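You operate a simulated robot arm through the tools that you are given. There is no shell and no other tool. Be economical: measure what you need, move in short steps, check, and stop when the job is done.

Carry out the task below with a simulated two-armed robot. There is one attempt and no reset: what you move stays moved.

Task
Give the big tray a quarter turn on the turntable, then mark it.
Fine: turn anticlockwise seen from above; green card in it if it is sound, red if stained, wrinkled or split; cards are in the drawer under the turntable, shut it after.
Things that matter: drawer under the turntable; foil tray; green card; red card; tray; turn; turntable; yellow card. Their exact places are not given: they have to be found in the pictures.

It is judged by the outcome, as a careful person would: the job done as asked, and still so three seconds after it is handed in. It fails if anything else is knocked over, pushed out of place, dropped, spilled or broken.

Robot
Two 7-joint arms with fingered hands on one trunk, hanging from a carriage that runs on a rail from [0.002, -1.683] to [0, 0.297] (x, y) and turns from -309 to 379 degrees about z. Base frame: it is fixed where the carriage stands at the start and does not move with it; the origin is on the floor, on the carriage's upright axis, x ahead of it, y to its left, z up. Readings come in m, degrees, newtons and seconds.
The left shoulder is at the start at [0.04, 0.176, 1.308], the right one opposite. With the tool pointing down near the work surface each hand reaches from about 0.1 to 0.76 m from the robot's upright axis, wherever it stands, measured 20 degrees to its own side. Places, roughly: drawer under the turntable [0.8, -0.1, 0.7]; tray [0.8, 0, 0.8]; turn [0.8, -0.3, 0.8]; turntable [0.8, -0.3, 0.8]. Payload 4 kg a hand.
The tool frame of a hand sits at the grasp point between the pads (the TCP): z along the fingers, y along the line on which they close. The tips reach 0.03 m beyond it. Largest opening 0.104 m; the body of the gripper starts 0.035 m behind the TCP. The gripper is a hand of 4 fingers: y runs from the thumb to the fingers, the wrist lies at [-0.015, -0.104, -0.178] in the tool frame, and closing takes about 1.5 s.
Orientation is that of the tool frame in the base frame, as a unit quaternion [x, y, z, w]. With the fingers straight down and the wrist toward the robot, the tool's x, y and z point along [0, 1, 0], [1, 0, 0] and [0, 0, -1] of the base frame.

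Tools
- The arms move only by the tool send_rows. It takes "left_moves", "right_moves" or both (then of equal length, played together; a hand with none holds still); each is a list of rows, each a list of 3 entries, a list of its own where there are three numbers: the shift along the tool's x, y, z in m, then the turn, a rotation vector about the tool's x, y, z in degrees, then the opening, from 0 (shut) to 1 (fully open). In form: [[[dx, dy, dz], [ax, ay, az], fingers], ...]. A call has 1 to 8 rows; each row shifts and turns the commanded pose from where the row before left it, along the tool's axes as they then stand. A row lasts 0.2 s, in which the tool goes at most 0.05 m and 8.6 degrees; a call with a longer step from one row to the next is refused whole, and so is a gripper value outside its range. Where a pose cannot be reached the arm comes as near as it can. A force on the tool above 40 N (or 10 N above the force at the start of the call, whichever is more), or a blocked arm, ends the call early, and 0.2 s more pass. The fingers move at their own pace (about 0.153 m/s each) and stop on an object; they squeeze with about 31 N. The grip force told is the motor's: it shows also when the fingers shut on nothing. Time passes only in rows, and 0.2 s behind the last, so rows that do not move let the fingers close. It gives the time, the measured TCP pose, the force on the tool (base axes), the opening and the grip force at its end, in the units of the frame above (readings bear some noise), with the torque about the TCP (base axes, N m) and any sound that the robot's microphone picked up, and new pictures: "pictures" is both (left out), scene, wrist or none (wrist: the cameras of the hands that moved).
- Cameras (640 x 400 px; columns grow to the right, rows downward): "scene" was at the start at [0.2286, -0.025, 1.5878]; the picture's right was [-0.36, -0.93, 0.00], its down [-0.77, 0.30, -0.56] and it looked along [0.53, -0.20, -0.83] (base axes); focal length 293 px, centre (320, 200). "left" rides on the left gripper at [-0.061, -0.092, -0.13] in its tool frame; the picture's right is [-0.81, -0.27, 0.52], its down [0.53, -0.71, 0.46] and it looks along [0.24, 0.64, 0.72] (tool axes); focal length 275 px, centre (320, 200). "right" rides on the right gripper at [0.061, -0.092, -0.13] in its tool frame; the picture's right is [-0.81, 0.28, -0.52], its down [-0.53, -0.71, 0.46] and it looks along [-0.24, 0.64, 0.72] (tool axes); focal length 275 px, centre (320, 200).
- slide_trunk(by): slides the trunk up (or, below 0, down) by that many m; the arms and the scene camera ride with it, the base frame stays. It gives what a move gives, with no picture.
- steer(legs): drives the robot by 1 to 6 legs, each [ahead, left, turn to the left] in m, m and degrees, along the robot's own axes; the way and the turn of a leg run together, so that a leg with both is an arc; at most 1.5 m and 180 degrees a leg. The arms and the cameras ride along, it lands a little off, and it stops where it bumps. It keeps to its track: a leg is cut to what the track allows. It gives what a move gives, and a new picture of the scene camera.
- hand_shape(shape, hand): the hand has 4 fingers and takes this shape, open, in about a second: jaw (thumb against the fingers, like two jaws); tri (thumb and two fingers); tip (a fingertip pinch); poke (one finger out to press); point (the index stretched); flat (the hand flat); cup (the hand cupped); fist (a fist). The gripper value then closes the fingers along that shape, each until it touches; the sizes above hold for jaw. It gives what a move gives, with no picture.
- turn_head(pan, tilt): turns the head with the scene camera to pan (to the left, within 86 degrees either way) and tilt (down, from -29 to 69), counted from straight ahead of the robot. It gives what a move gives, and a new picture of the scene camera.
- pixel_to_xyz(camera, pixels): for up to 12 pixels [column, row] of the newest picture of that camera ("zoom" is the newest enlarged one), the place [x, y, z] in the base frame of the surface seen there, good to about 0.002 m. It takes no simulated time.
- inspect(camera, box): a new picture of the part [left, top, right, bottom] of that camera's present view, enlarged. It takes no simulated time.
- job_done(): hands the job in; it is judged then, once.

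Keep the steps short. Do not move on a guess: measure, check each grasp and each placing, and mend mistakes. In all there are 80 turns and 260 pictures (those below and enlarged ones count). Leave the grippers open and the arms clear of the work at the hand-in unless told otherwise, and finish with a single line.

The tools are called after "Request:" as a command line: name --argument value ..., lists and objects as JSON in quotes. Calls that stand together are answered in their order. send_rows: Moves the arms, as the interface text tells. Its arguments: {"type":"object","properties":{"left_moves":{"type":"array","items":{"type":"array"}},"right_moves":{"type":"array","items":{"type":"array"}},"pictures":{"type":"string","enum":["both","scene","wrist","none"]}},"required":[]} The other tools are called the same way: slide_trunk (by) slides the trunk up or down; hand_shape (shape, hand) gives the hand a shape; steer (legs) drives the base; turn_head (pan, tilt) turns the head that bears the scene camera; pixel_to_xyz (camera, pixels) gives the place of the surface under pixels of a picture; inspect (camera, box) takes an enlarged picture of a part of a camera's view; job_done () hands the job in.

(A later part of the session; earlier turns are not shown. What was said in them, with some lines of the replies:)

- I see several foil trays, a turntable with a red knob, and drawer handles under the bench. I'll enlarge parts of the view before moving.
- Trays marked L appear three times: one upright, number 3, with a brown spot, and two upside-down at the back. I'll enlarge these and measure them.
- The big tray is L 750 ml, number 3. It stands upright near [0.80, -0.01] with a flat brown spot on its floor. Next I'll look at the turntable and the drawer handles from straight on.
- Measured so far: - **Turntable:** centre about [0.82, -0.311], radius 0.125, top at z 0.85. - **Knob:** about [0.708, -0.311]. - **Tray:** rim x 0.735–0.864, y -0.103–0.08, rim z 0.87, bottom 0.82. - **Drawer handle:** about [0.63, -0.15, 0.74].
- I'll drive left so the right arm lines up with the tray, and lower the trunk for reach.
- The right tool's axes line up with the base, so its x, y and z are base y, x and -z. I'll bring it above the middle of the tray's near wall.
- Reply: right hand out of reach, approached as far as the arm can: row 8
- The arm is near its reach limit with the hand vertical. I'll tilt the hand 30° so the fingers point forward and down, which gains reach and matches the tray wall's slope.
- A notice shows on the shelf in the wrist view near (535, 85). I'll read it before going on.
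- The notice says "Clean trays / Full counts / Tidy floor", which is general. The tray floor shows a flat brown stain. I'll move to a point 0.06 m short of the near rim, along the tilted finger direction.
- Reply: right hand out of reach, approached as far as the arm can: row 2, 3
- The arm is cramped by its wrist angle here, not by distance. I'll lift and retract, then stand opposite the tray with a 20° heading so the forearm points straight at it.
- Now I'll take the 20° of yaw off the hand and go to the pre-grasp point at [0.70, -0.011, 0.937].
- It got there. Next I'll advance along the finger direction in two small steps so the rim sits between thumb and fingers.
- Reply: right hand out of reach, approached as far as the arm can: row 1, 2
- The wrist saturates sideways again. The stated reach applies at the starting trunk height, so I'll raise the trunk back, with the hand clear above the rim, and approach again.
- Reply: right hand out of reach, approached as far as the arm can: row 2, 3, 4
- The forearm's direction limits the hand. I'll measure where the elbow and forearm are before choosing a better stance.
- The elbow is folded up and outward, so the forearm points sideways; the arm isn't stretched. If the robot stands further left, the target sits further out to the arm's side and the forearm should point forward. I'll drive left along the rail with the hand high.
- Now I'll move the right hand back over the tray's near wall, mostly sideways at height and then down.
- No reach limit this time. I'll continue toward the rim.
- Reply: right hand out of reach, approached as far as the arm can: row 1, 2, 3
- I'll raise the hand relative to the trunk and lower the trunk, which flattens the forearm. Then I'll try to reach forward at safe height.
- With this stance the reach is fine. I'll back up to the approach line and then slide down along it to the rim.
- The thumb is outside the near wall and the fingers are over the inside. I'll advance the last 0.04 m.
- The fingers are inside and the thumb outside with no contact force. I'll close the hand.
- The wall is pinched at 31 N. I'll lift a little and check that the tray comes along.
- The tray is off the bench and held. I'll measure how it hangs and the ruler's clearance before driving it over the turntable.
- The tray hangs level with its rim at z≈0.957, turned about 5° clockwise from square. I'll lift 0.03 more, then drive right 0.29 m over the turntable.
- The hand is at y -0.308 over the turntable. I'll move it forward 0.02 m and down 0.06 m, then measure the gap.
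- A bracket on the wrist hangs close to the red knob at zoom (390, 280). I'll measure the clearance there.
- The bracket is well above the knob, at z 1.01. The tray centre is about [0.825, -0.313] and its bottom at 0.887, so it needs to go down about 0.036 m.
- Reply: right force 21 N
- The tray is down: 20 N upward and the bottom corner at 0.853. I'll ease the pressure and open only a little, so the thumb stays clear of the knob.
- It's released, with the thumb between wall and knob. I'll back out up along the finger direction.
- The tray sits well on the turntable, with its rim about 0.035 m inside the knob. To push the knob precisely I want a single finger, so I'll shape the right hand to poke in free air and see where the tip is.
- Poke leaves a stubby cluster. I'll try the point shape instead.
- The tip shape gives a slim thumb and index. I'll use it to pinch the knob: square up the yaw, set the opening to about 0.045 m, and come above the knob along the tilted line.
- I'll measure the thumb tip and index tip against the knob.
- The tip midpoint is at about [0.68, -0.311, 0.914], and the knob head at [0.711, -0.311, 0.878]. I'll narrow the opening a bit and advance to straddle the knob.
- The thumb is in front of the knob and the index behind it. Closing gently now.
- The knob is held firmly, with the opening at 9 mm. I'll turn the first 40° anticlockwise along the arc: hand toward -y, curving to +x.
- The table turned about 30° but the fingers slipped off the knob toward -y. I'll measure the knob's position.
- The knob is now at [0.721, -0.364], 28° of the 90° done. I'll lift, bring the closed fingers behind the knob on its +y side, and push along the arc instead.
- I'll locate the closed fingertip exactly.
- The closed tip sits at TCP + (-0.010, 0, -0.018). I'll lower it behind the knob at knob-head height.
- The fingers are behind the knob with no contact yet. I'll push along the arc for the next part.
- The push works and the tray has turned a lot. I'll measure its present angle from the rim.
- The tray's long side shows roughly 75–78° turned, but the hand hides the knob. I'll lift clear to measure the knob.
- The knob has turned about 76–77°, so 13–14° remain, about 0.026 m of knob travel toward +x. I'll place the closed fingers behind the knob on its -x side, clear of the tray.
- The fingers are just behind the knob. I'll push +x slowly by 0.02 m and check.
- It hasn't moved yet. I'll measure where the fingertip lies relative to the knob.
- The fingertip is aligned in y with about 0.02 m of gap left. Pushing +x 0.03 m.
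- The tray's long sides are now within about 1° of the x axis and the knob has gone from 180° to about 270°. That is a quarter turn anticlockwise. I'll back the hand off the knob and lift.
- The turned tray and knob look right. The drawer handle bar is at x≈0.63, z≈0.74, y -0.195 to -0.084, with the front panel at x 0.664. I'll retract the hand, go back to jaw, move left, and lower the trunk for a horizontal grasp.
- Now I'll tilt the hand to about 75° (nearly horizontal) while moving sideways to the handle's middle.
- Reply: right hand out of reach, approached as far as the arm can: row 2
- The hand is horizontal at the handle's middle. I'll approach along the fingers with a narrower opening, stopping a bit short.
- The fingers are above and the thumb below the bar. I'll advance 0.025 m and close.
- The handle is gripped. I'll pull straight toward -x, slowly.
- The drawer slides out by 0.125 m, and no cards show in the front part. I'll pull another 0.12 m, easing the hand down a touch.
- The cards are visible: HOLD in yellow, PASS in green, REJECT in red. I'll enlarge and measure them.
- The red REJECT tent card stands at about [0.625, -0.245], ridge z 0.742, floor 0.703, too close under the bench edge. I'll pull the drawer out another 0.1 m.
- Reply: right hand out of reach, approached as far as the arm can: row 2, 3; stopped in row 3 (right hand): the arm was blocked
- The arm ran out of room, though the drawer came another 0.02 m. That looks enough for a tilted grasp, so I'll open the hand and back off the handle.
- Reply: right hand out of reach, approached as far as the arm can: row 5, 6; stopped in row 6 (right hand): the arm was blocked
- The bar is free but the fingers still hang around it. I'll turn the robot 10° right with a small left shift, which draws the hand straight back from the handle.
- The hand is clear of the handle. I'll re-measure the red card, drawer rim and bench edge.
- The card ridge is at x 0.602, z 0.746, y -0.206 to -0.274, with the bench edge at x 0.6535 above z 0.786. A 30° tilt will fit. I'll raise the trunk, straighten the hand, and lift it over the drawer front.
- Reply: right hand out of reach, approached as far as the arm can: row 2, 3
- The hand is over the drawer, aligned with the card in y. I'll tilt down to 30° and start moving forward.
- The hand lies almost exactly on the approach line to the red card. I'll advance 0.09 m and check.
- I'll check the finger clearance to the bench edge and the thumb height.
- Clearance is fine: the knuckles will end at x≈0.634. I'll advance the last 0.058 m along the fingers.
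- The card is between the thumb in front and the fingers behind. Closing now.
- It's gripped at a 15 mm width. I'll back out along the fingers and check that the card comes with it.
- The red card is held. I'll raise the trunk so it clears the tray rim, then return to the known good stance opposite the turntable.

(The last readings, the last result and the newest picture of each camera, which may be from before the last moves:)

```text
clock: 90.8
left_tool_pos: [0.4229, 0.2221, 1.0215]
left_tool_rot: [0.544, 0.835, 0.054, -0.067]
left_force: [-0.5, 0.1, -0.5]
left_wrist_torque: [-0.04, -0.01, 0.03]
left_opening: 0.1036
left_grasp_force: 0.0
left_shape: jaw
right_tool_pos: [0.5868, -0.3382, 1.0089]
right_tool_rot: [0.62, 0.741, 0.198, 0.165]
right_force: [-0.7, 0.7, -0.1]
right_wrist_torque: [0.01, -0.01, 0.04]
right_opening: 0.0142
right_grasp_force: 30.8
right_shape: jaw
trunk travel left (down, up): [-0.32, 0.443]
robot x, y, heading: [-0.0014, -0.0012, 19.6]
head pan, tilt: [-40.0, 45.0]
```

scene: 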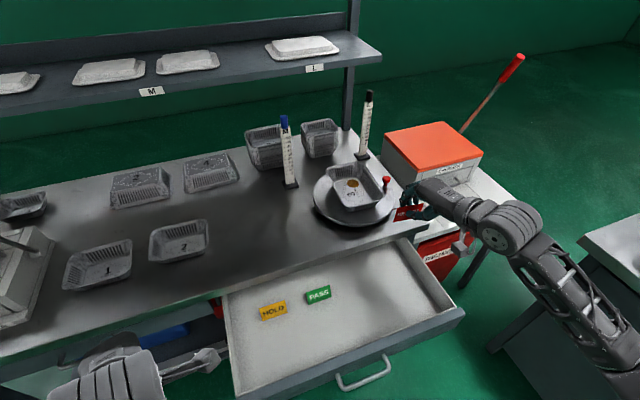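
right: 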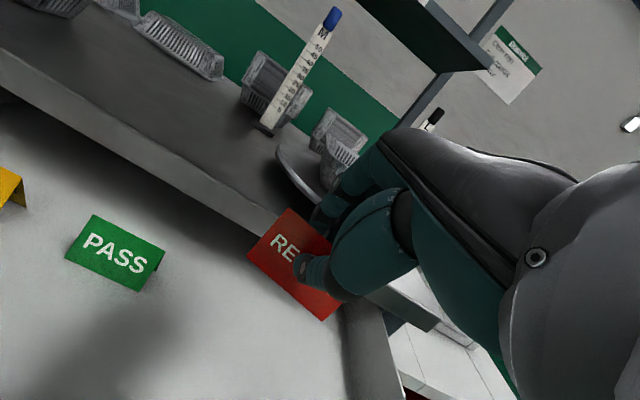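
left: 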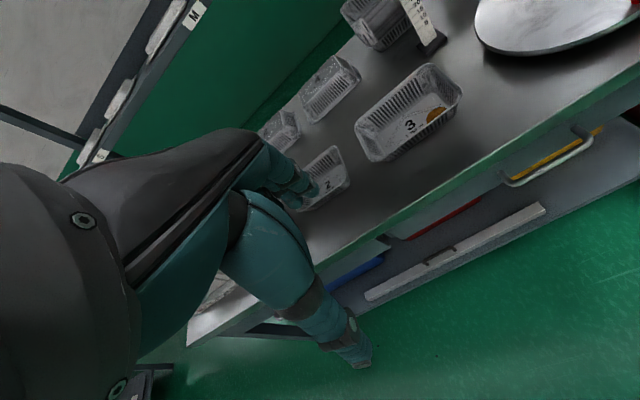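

The drawer stayed open and nothing else moved. I'll square the hand's yaw and carry the card over the tray's middle at z≈0.98.

Request:
send_rows --right_moves '[[[0, 0, 0], [0, -2.5, 4.33], 0], [[0, 0, 0], [0, -2.5, 4.33], 0], [[0.0043, 0.0318, 0.0242], [0, 0, 0], 0], [[0.0043, 0.0318, 0.0242], [0, 0, 0], 0], [[0.0043, 0.0318, 0.0242], [0, 0, 0], 0], [[0.0043, 0.0318, 0.0242], [0, 0, 0], 0], [[0.0043, 0.0318, 0.0242], [0, 0, 0], 0], [[0.0043, 0.0318, 0.0242], [0, 0, 0], 0]]'

Request:
inspect --camera "scene" --box '[290, 110, 430, 220]'

```text
clock: 92.6
left_tool_pos: [0.4241, 0.2239, 1.0215]
left_tool_rot: [0.544, 0.834, 0.054, -0.067]
left_force: [-0.3, -1.1, 0.3]
left_wrist_torque: [-0.03, -0.02, 0.03]
left_opening: 0.1034
left_grasp_force: 0.1
left_shape: jaw
right_tool_pos: [0.8259, -0.3126, 0.9783]
right_tool_rot: [0.682, 0.685, 0.182, 0.182]
right_force: [1.1, 0.6, 0.9]
right_wrist_torque: [-0.02, 0.0, 0.05]
right_opening: 0.0144
right_grasp_force: 31.3
right_shape: jaw
trunk travel left (down, up): [-0.32, 0.443]
robot x, y, heading: [0.0006, -0.0072, 19.7]
head pan, tilt: [-40.0, 45.0]
```

scene: 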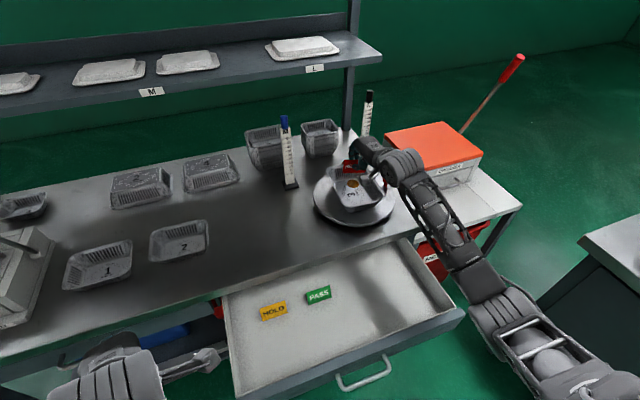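
right: 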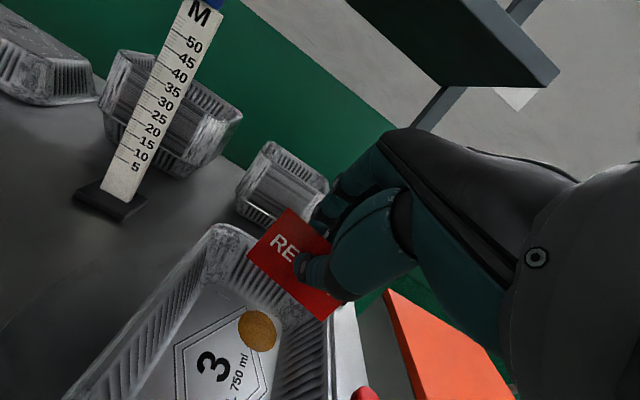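

```text
3.64 times, centred on (360, 165) of scene
```

zoom: 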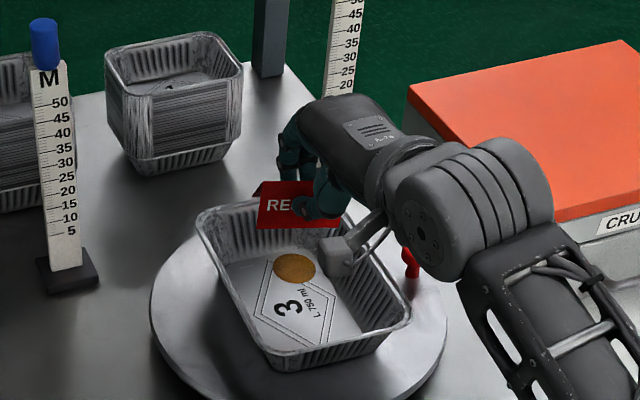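

I'll check the card's position over the tray floor before lowering it.

Request:
pixel_to_xyz --camera "right" --pixels '[[288, 212], [252, 256], [322, 316], [285, 255], [235, 228], [200, 300], [318, 345]]'

Request:
pixel_to_xyz --camera "zoom" --pixels '[[262, 195], [260, 225], [335, 222], [200, 225], [405, 315], [265, 345], [245, 285], [335, 325]]'

```text
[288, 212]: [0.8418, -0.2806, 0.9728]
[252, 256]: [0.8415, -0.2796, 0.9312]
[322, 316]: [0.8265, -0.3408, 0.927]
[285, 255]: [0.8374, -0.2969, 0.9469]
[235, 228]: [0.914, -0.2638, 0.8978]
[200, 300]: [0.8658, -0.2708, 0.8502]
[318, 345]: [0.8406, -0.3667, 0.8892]
```

```text
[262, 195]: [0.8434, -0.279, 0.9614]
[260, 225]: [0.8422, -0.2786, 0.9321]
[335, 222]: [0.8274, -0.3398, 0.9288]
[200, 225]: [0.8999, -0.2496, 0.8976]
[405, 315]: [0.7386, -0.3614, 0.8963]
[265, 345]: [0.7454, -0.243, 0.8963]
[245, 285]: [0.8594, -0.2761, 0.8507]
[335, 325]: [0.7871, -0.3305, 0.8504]
```

The card sits at y -0.279 to -0.345 with its bottom at 0.93, inside the tray's floor area. I'll lower it 0.075 m, shifting back 0.015 m.

Request:
send_rows --right_moves '[[[0, -0.0128, 0.0146], [0, 0, 0], 0], [[0, -0.0128, 0.0146], [0, 0, 0], 0], [[0, -0.0128, 0.0146], [0, 0, 0], 0], [[0, -0.0115, 0.0125], [0, 0, 0], 0], [[0, 0, 0], [0, 0, 0], 0]]'

Request:
inspect --camera "scene" --box '[290, 110, 430, 220]'

Request:
inspect --camera "right" --box '[140, 140, 400, 400]'

```text
clock: 93.8
left_tool_pos: [0.4234, 0.2233, 1.0205]
left_tool_rot: [0.543, 0.835, 0.054, -0.067]
left_force: [1.0, 0.8, -0.2]
left_wrist_torque: [0.01, -0.05, 0.01]
left_opening: 0.1037
left_grasp_force: 0.0
left_shape: jaw
right_tool_pos: [0.8097, -0.3109, 0.9063]
right_tool_rot: [0.682, 0.684, 0.183, 0.183]
right_force: [0.2, 0.6, 3.8]
right_wrist_torque: [-0.07, 0.01, 0.03]
right_opening: 0.0141
right_grasp_force: 30.9
right_shape: jaw
trunk travel left (down, up): [-0.32, 0.443]
robot x, y, heading: [0.0046, -0.0036, 19.8]
head pan, tilt: [-40.0, 45.0]
```

scene: 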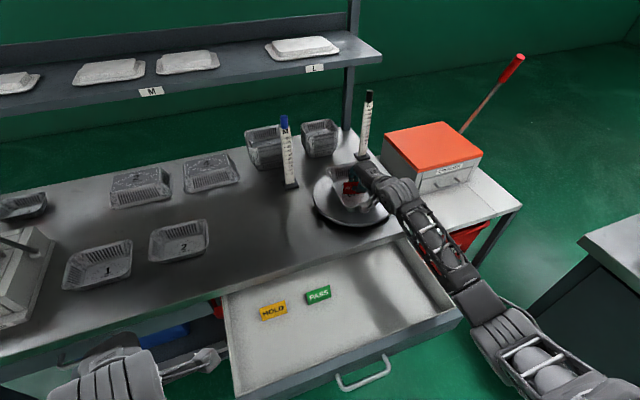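
right: 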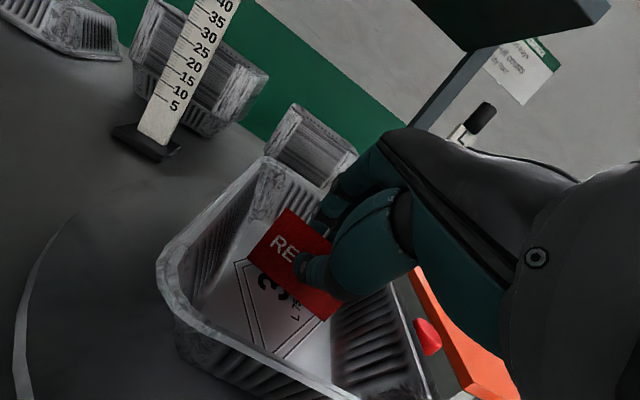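

```text
3.64 times, centred on (360, 165) of scene
```

zoom: 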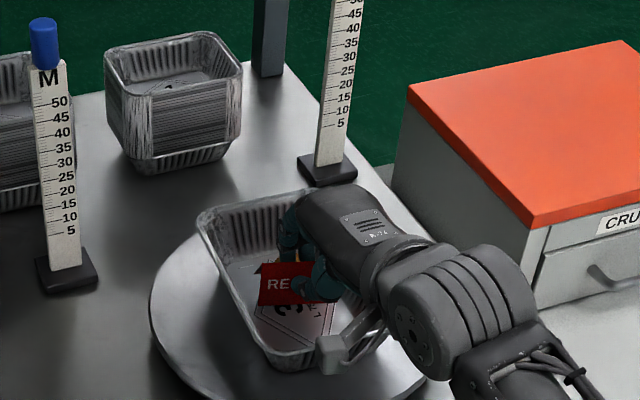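

```text
1.54 times, centred on (270, 270) of right
```

zoom: 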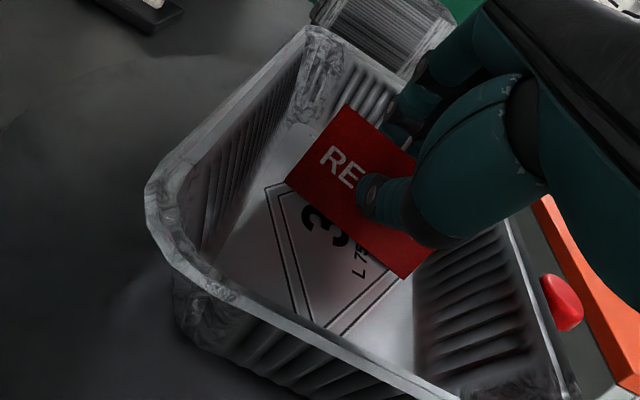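

The card just touches the tray floor (3.8 N). Opening gently.

Request:
send_rows --right_moves '[[[0, 0, 0], [0, 0, 0], 0.18], [[0, 0, 0], [0, 0, 0], 0.25], [[0, 0, 0], [0, 0, 0], 0.33], [[0, 0, 0], [0, 0, 0], 0.33]]' --pictures "wrist"

Request:
inspect --camera "right" --box '[140, 140, 400, 400]'

```text
clock: 94.8
left_tool_pos: [0.4237, 0.2236, 1.0215]
left_tool_rot: [0.545, 0.834, 0.053, -0.068]
left_force: [-0.2, -1.0, -0.2]
left_wrist_torque: [0.01, 0.02, 0.01]
left_opening: 0.1039
left_grasp_force: 0.0
left_shape: jaw
right_tool_pos: [0.8086, -0.3109, 0.9051]
right_tool_rot: [0.682, 0.685, 0.182, 0.182]
right_force: [0.6, 1.0, -0.5]
right_wrist_torque: [0.0, 0.0, -0.01]
right_opening: 0.0338
right_grasp_force: 0.0
right_shape: jaw
trunk travel left (down, up): [-0.32, 0.443]
robot x, y, heading: [0.001, -0.0033, 19.8]
head pan, tilt: [-40.0, 45.0]
```

right: 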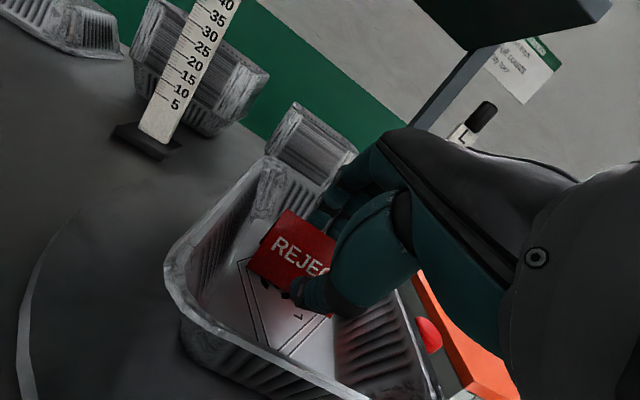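

```text
1.54 times, centred on (270, 270) of right
5 turns are left
```

zoom: 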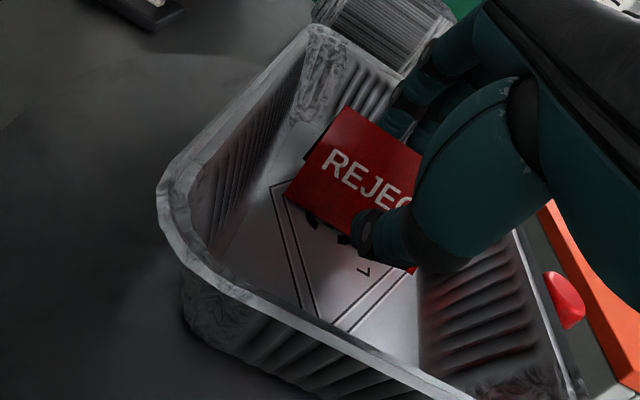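

Only 5 turns are left, so I'll group the steps. The card is released in the tray. I'll back out, return to the stance that put the hand in front of the drawer, and retract over the drawer front with the hand closed.

Request:
send_rows --right_moves '[[[0, 0, -0.02], [0, 0, 0], 0.33], [[0, 0, -0.03], [0, 0, 0], 0.33], [[0, 0, -0.04], [0, 0, 0], 0.33], [[0, 0, -0.04], [0, 0, 0], 0.33]]' --pictures "none"

Request:
send_rows --right_moves '[[[0, -0.0346, -0.02], [0, 0, 0], 0.2], [[0, -0.0346, -0.02], [0, 0, 0], 0.1], [[0, -0.0346, -0.02], [0, 0, 0], 0], [[0, -0.0346, -0.02], [0, 0, 0], 0], [[0, -0.0346, -0.02], [0, 0, 0], 0]]' --pictures "none"

Request:
inspect --camera "scene" --box '[290, 130, 430, 230]'

Request:
steer --legs '[[0, 0, -10], [0.0333, 0.1945, 0]]'

Request:
slide_trunk --by -0.12

Request:
send_rows --right_moves '[[[0, 0, 0], [0, 2.5, -4.33], 0], [[0, 0, 0], [0, 2.5, -4.33], 0], [[0, 0, 0], [-7.5, 0, 0], 0], [[0, 0, 0], [-7.5, 0, 0], 0], [[0, 0, 0], [-7.5, 0, 0], 0], [[0, 0, 0], [-7.5, 0, 0], 0], [[0, 0, 0], [-7.5, 0, 0], 0], [[0, 0, 0], [-7.5, 0, 0], 0]]' --pictures "none"

Request:
send_rows --right_moves '[[[0.014, -0.0156, -0.0352], [0, 0, 0], 0], [[0.014, -0.0156, -0.0352], [0, 0, 0], 0], [[0.014, -0.0156, -0.0352], [0, 0, 0], 0], [[0.014, -0.0156, -0.0352], [0, 0, 0], 0], [[0.014, -0.0156, -0.0352], [0, 0, 0], 0], [[0, 0, 0], [0, 0, 0], 0]]' --pictures "scene"

Request:
pixel_to_xyz --camera "scene" --pixels '[[430, 290], [410, 310], [400, 322], [420, 290], [430, 270], [440, 300]]'

```text
clock: 95.8
left_tool_pos: [0.4242, 0.2227, 1.0199]
left_tool_rot: [0.544, 0.834, 0.054, -0.068]
left_force: [0.2, 0.8, 0.7]
left_wrist_torque: [0.03, 0.02, 0.0]
left_opening: 0.1037
left_grasp_force: 0.0
left_shape: jaw
right_tool_pos: [0.7449, -0.3109, 1.0192]
right_tool_rot: [0.682, 0.685, 0.182, 0.182]
right_force: [-0.4, -0.2, 0.2]
right_wrist_torque: [0.02, -0.03, -0.01]
right_opening: 0.034
right_grasp_force: 0.1
right_shape: jaw
trunk travel left (down, up): [-0.32, 0.443]
robot x, y, heading: [-0.0018, -0.0031, 19.7]
head pan, tilt: [-40.0, 45.0]
```

```text
clock: 97.0
left_tool_pos: [0.4222, 0.2231, 1.0193]
left_tool_rot: [0.544, 0.835, 0.053, -0.067]
left_force: [-0.7, -0.1, -1.1]
left_wrist_torque: [0.0, 0.01, -0.02]
left_opening: 0.1037
left_grasp_force: 0.1
left_shape: jaw
right_tool_pos: [0.5429, -0.3141, 1.0172]
right_tool_rot: [0.682, 0.685, 0.181, 0.182]
right_force: [-0.3, 0.1, -0.3]
right_wrist_torque: [0.01, -0.04, 0.01]
right_opening: 0.0001
right_grasp_force: 30.9
right_shape: jaw
trunk travel left (down, up): [-0.32, 0.443]
robot x, y, heading: [0.0006, -0.0077, 19.5]
head pan, tilt: [-40.0, 45.0]
```

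```text
4.00 times, centred on (360, 180) of scene
```

zoom: 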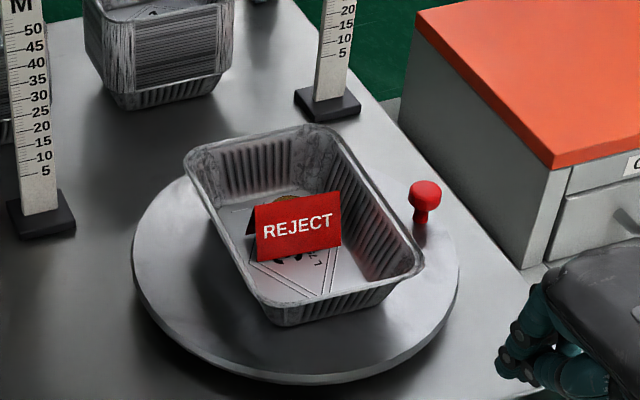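

```text
clock: 99.3
left_tool_pos: [0.4565, 0.3426, 1.0214]
left_tool_rot: [0.616, 0.783, 0.059, -0.062]
left_force: [0.1, 0.3, -0.7]
left_wrist_torque: [-0.02, -0.01, 0.0]
left_opening: 0.1036
left_grasp_force: 0.1
left_shape: jaw
right_tool_pos: [0.4826, -0.2074, 1.0173]
right_tool_rot: [0.739, 0.622, 0.166, 0.198]
right_force: [0.7, 0.0, -0.4]
right_wrist_torque: [-0.01, -0.03, -0.02]
right_opening: 0.0
right_grasp_force: 31.3
right_shape: jaw
trunk travel left (down, up): [-0.32, 0.443]
robot x, y, heading: [0.0002, 0.1911, 9.5]
head pan, tilt: [-40.0, 45.0]
```

scene: 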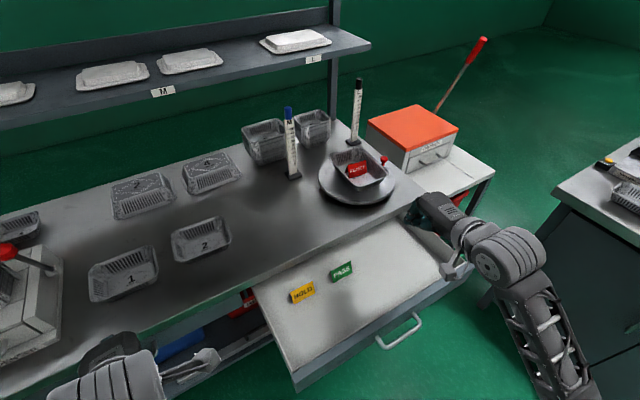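

```text
clock: 100.8
left_tool_pos: [0.4568, 0.3432, 0.9009]
left_tool_rot: [0.616, 0.783, 0.059, -0.062]
left_force: [-0.2, 0.4, -0.4]
left_wrist_torque: [-0.03, 0.0, -0.01]
left_opening: 0.1037
left_grasp_force: 0.1
left_shape: jaw
right_tool_pos: [0.4832, -0.2101, 0.8987]
right_tool_rot: [0.739, 0.622, 0.165, 0.199]
right_force: [-0.5, 0.4, 0.1]
right_wrist_torque: [-0.03, -0.02, 0.01]
right_opening: 0.0
right_grasp_force: 30.8
right_shape: jaw
trunk travel left (down, up): [-0.2, 0.563]
robot x, y, heading: [-0.0024, 0.1913, 9.4]
head pan, tilt: [-40.0, 45.0]
```

```text
clock: 102.6
left_tool_pos: [0.4571, 0.3422, 0.9024]
left_tool_rot: [0.616, 0.783, 0.059, -0.062]
left_force: [-0.1, -0.5, -0.5]
left_wrist_torque: [-0.02, 0.01, 0.01]
left_opening: 0.104
left_grasp_force: 0.1
left_shape: jaw
right_tool_pos: [0.4826, -0.2073, 0.8975]
right_tool_rot: [0.56, 0.563, 0.431, 0.429]
right_force: [0.3, -0.3, 0.1]
right_wrist_torque: [-0.02, -0.04, 0.03]
right_opening: 0.0
right_grasp_force: 30.9
right_shape: jaw
trunk travel left (down, up): [-0.2, 0.563]
robot x, y, heading: [0.0015, 0.195, 10.1]
head pan, tilt: [-40.0, 45.0]
```

```text
clock: 104.0
left_tool_pos: [0.4567, 0.3408, 0.9001]
left_tool_rot: [0.616, 0.783, 0.059, -0.061]
left_force: [-0.7, -0.4, -0.3]
left_wrist_torque: [0.01, 0.0, 0.01]
left_opening: 0.1038
left_grasp_force: 0.1
left_shape: jaw
right_tool_pos: [0.2965, -0.1349, 0.8726]
right_tool_rot: [0.538, 0.584, 0.435, 0.425]
right_force: [-0.7, 1.0, 0.5]
right_wrist_torque: [-0.01, -0.01, 0.0]
right_opening: 0.0
right_grasp_force: 31.1
right_shape: jaw
trunk travel left (down, up): [-0.2, 0.563]
robot x, y, heading: [0.0011, 0.1956, 9.3]
head pan, tilt: [-40.0, 45.0]
```

scene: 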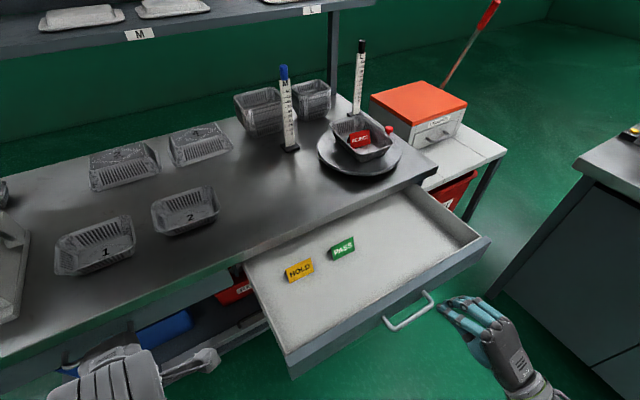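

```text
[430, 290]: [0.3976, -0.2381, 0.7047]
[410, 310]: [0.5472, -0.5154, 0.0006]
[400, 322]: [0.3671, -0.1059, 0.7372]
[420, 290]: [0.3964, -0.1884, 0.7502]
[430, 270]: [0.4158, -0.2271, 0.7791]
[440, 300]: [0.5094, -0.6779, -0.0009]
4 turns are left
```

The red card stands in the turned tray, and the closed hand is in front of the drawer. I'll lower the trunk and push the drawer shut with two smooth strokes, then measure.

Request:
slide_trunk --by -0.12

Request:
send_rows --right_moves '[[[-0.001, -0.0035, 0.0213], [0, 0, 0], 0], [[-0.001, 0.0022, 0.0203], [0, 0, 0], 0], [[-0.001, 0.0052, 0.0193], [0, 0, 0], 0], [[-0.001, 0.0052, 0.0193], [0, 0, 0], 0], [[-0.001, 0.0052, 0.0193], [0, 0, 0], 0], [[-0.001, 0.0052, 0.0193], [0, 0, 0], 0], [[-0.001, 0.0052, 0.0193], [0, 0, 0], 0], [[-0.001, 0.0052, 0.0193], [0, 0, 0], 0]]' --pictures "scene"

Request:
send_rows --right_moves '[[[-0.001, 0.0052, 0.0193], [0, 0, 0], 0], [[-0.001, 0.0052, 0.0193], [0, 0, 0], 0], [[-0.001, 0.0052, 0.0193], [0, 0, 0], 0], [[-0.001, 0.0052, 0.0193], [0, 0, 0], 0], [[-0.001, 0.0052, 0.0193], [0, 0, 0], 0], [[0, 0.0031, 0.0116], [0, 0, 0], 0], [[0, 0.0031, 0.0116], [0, 0, 0], 0]]' --pictures "scene"

Request:
pixel_to_xyz --camera "scene" --pixels '[[340, 235], [330, 245], [320, 230], [300, 250], [310, 250], [280, 250]]'

Request:
inspect --camera "scene" --box '[220, 150, 480, 320]'

```text
clock: 105.5
left_tool_pos: [0.4567, 0.3408, 0.7805]
left_tool_rot: [0.616, 0.783, 0.058, -0.062]
left_force: [0.2, -0.1, -0.1]
left_wrist_torque: [-0.03, 0.01, 0.05]
left_opening: 0.1039
left_grasp_force: 0.1
left_shape: jaw
right_tool_pos: [0.2966, -0.1318, 0.7529]
right_tool_rot: [0.538, 0.583, 0.436, 0.424]
right_force: [0.6, -0.4, -0.1]
right_wrist_torque: [0.0, -0.01, 0.01]
right_opening: 0.0
right_grasp_force: 30.6
right_shape: jaw
trunk travel left (down, up): [-0.08, 0.683]
robot x, y, heading: [-0.002, 0.1942, 9.4]
head pan, tilt: [-40.0, 45.0]
```

```text
clock: 107.3
left_tool_pos: [0.4573, 0.3419, 0.7813]
left_tool_rot: [0.616, 0.783, 0.059, -0.061]
left_force: [-0.9, -0.1, -0.2]
left_wrist_torque: [0.05, -0.01, 0.0]
left_opening: 0.1037
left_grasp_force: 0.0
left_shape: jaw
right_tool_pos: [0.4518, -0.1461, 0.7385]
right_tool_rot: [0.561, 0.562, 0.43, 0.43]
right_force: [-1.0, 0.6, -0.3]
right_wrist_torque: [0.01, 0.0, -0.02]
right_opening: 0.0002
right_grasp_force: 31.2
right_shape: jaw
trunk travel left (down, up): [-0.08, 0.683]
robot x, y, heading: [0.0026, 0.1935, 9.6]
head pan, tilt: [-40.0, 45.0]
```

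scene: 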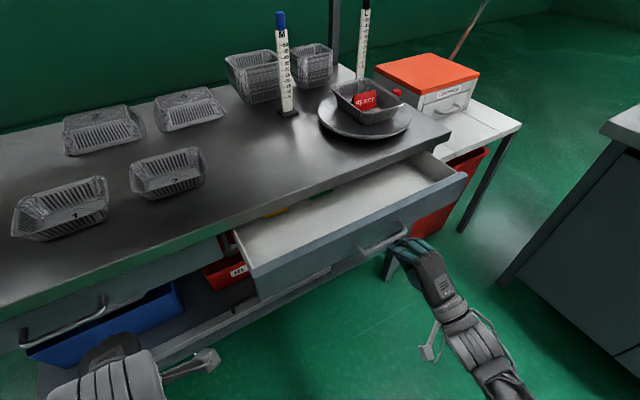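

```text
clock: 108.9
left_tool_pos: [0.4577, 0.3423, 0.7811]
left_tool_rot: [0.615, 0.784, 0.06, -0.061]
left_force: [-0.6, -0.6, 0.5]
left_wrist_torque: [-0.01, 0.0, 0.01]
left_opening: 0.1039
left_grasp_force: 0.1
left_shape: jaw
right_tool_pos: [0.5776, -0.1503, 0.7386]
right_tool_rot: [0.56, 0.563, 0.431, 0.429]
right_force: [-0.5, -0.1, 0.1]
right_wrist_torque: [-0.01, -0.01, 0.0]
right_opening: 0.0
right_grasp_force: 31.1
right_shape: jaw
trunk travel left (down, up): [-0.08, 0.683]
robot x, y, heading: [0.0002, 0.1895, 9.6]
head pan, tilt: [-40.0, 45.0]
```

scene: 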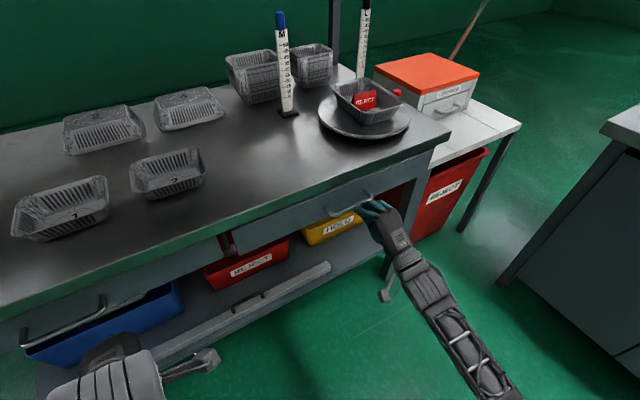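

```text
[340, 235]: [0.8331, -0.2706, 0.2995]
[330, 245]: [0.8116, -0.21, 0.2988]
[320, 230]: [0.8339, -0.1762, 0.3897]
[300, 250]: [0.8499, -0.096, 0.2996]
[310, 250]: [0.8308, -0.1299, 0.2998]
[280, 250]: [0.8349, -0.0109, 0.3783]
```

```text
2.35 times, centred on (350, 235) of scene
3 turns are left
```

zoom: 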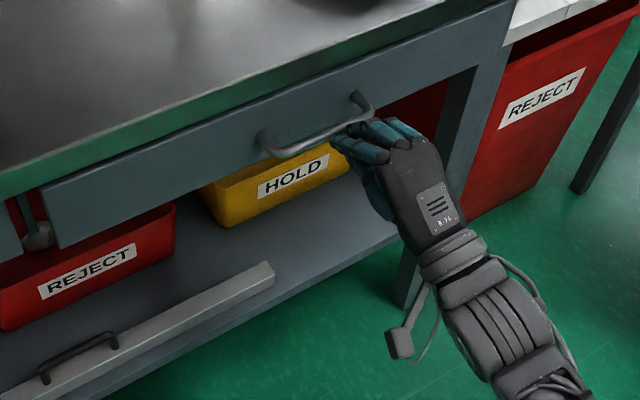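

The drawer is almost shut. I'll press in the last bit in small steps (the force limit stops it at the end stop), then back off, open the hand and measure the front.

Request:
send_rows --right_moves '[[[0, 0.0026, 0.0097], [0, 0, 0], 0], [[0, 0.0021, 0.0077], [0, 0, 0], 0], [[0, 0.0016, 0.0058], [0, 0, 0], 0], [[0, 0.0016, 0.0058], [0, 0, 0], 0], [[0, 0.0016, 0.0058], [0, 0, 0], 0], [[0, 0.0016, 0.0058], [0, 0, 0], 0], [[0, 0.0016, 0.0058], [0, 0, 0], 0], [[0, 0, 0], [0, 0, 0], 0]]' --pictures "none"

Request:
send_rows --right_moves '[[[0, -0.0039, -0.0145], [0, 0, 0], 0], [[0, -0.0078, -0.029], [0, 0, 0], 0], [[0, -0.0078, -0.029], [0, 0, 0], 0], [[0, -0.0078, -0.029], [0, 0, 0], 0.3], [[0, 0, 0], [0, 0, 0], 0.8], [[0, 0, 0], [0, 0, 0], 1], [[0, 0, 0], [0, 0, 0], 1]]' --pictures "scene"

Request:
inspect --camera "scene" --box '[220, 150, 440, 290]'

Request:
pixel_to_xyz --camera "scene" --pixels '[[330, 205], [300, 225], [270, 235], [380, 190], [410, 172], [350, 198], [352, 206], [375, 195], [260, 238], [200, 262]]'

Request:
inspect --camera "scene" --box '[310, 60, 420, 150]'

```text
clock: 109.8
left_tool_pos: [0.4506, 0.3412, 0.7783]
left_tool_rot: [0.616, 0.783, 0.058, -0.065]
left_force: [0.8, 0.2, 0.3]
left_wrist_torque: [0.03, 0.01, -0.01]
left_opening: 0.1037
left_grasp_force: 0.0
left_shape: jaw
right_tool_pos: [0.5935, -0.1489, 0.741]
right_tool_rot: [0.558, 0.56, 0.434, 0.432]
right_force: [-26.4, 3.4, 4.7]
right_wrist_torque: [0.04, -0.02, 0.08]
right_opening: 0.0
right_grasp_force: 31.1
right_shape: jaw
trunk travel left (down, up): [-0.08, 0.683]
robot x, y, heading: [0.0002, 0.1913, 9.6]
head pan, tilt: [-40.0, 45.0]
stopped in row 4 (right hand): the force on the tool passed its limit at 44 N (the readings are from after the stop); the commanded pose is now the measured one
```

```text
clock: 111.4
left_tool_pos: [0.4566, 0.3421, 0.78]
left_tool_rot: [0.617, 0.782, 0.059, -0.062]
left_force: [-0.3, -0.4, -0.1]
left_wrist_torque: [0.0, 0.0, 0.02]
left_opening: 0.1039
left_grasp_force: 0.0
left_shape: jaw
right_tool_pos: [0.4948, -0.1503, 0.7423]
right_tool_rot: [0.557, 0.561, 0.434, 0.432]
right_force: [0.7, 0.0, -0.7]
right_wrist_torque: [-0.04, 0.0, 0.01]
right_opening: 0.1039
right_grasp_force: 0.2
right_shape: jaw
trunk travel left (down, up): [-0.08, 0.683]
robot x, y, heading: [0.0004, 0.191, 9.8]
head pan, tilt: [-40.0, 45.0]
```

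scene: 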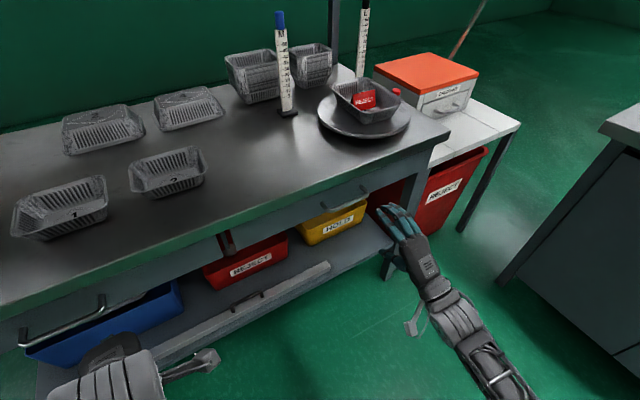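

```text
2.86 times, centred on (330, 220) of scene
```

zoom: 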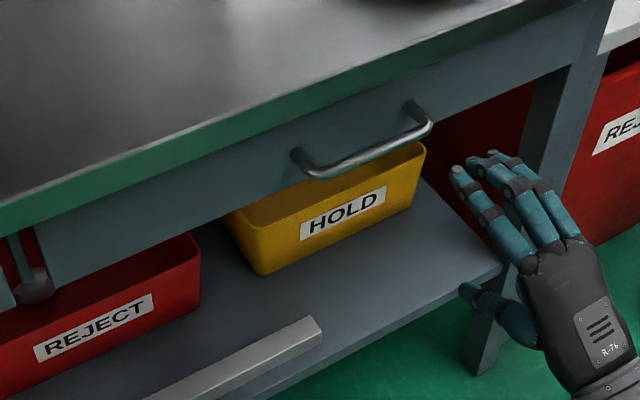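

```text
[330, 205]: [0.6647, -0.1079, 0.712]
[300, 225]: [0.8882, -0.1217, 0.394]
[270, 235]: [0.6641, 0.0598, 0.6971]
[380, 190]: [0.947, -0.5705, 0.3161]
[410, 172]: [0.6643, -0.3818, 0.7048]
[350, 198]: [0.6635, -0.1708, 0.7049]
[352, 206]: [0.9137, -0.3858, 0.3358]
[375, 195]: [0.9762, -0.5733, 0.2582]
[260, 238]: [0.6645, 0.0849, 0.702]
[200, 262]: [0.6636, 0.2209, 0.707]
```

```text
4.44 times, centred on (365, 105) of scene
2 turns are left
```

zoom: 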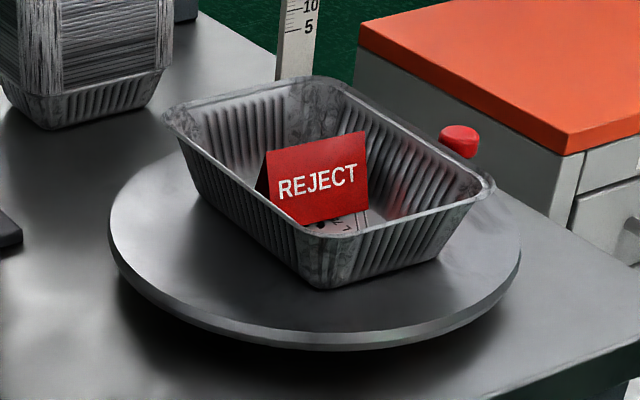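

The drawer front reads x≈0.664, its original shut position. The red REJECT card stands in the turned tray, and both hands are open and clear. Handing in.

Request:
job_done

```text
The job is handed in.
```

I set the big tray (L 750 ml, no. 3) on the turntable and turned it a quarter turn anticlockwise, put the red REJECT card in it because its floor is stained, and shut the drawer.
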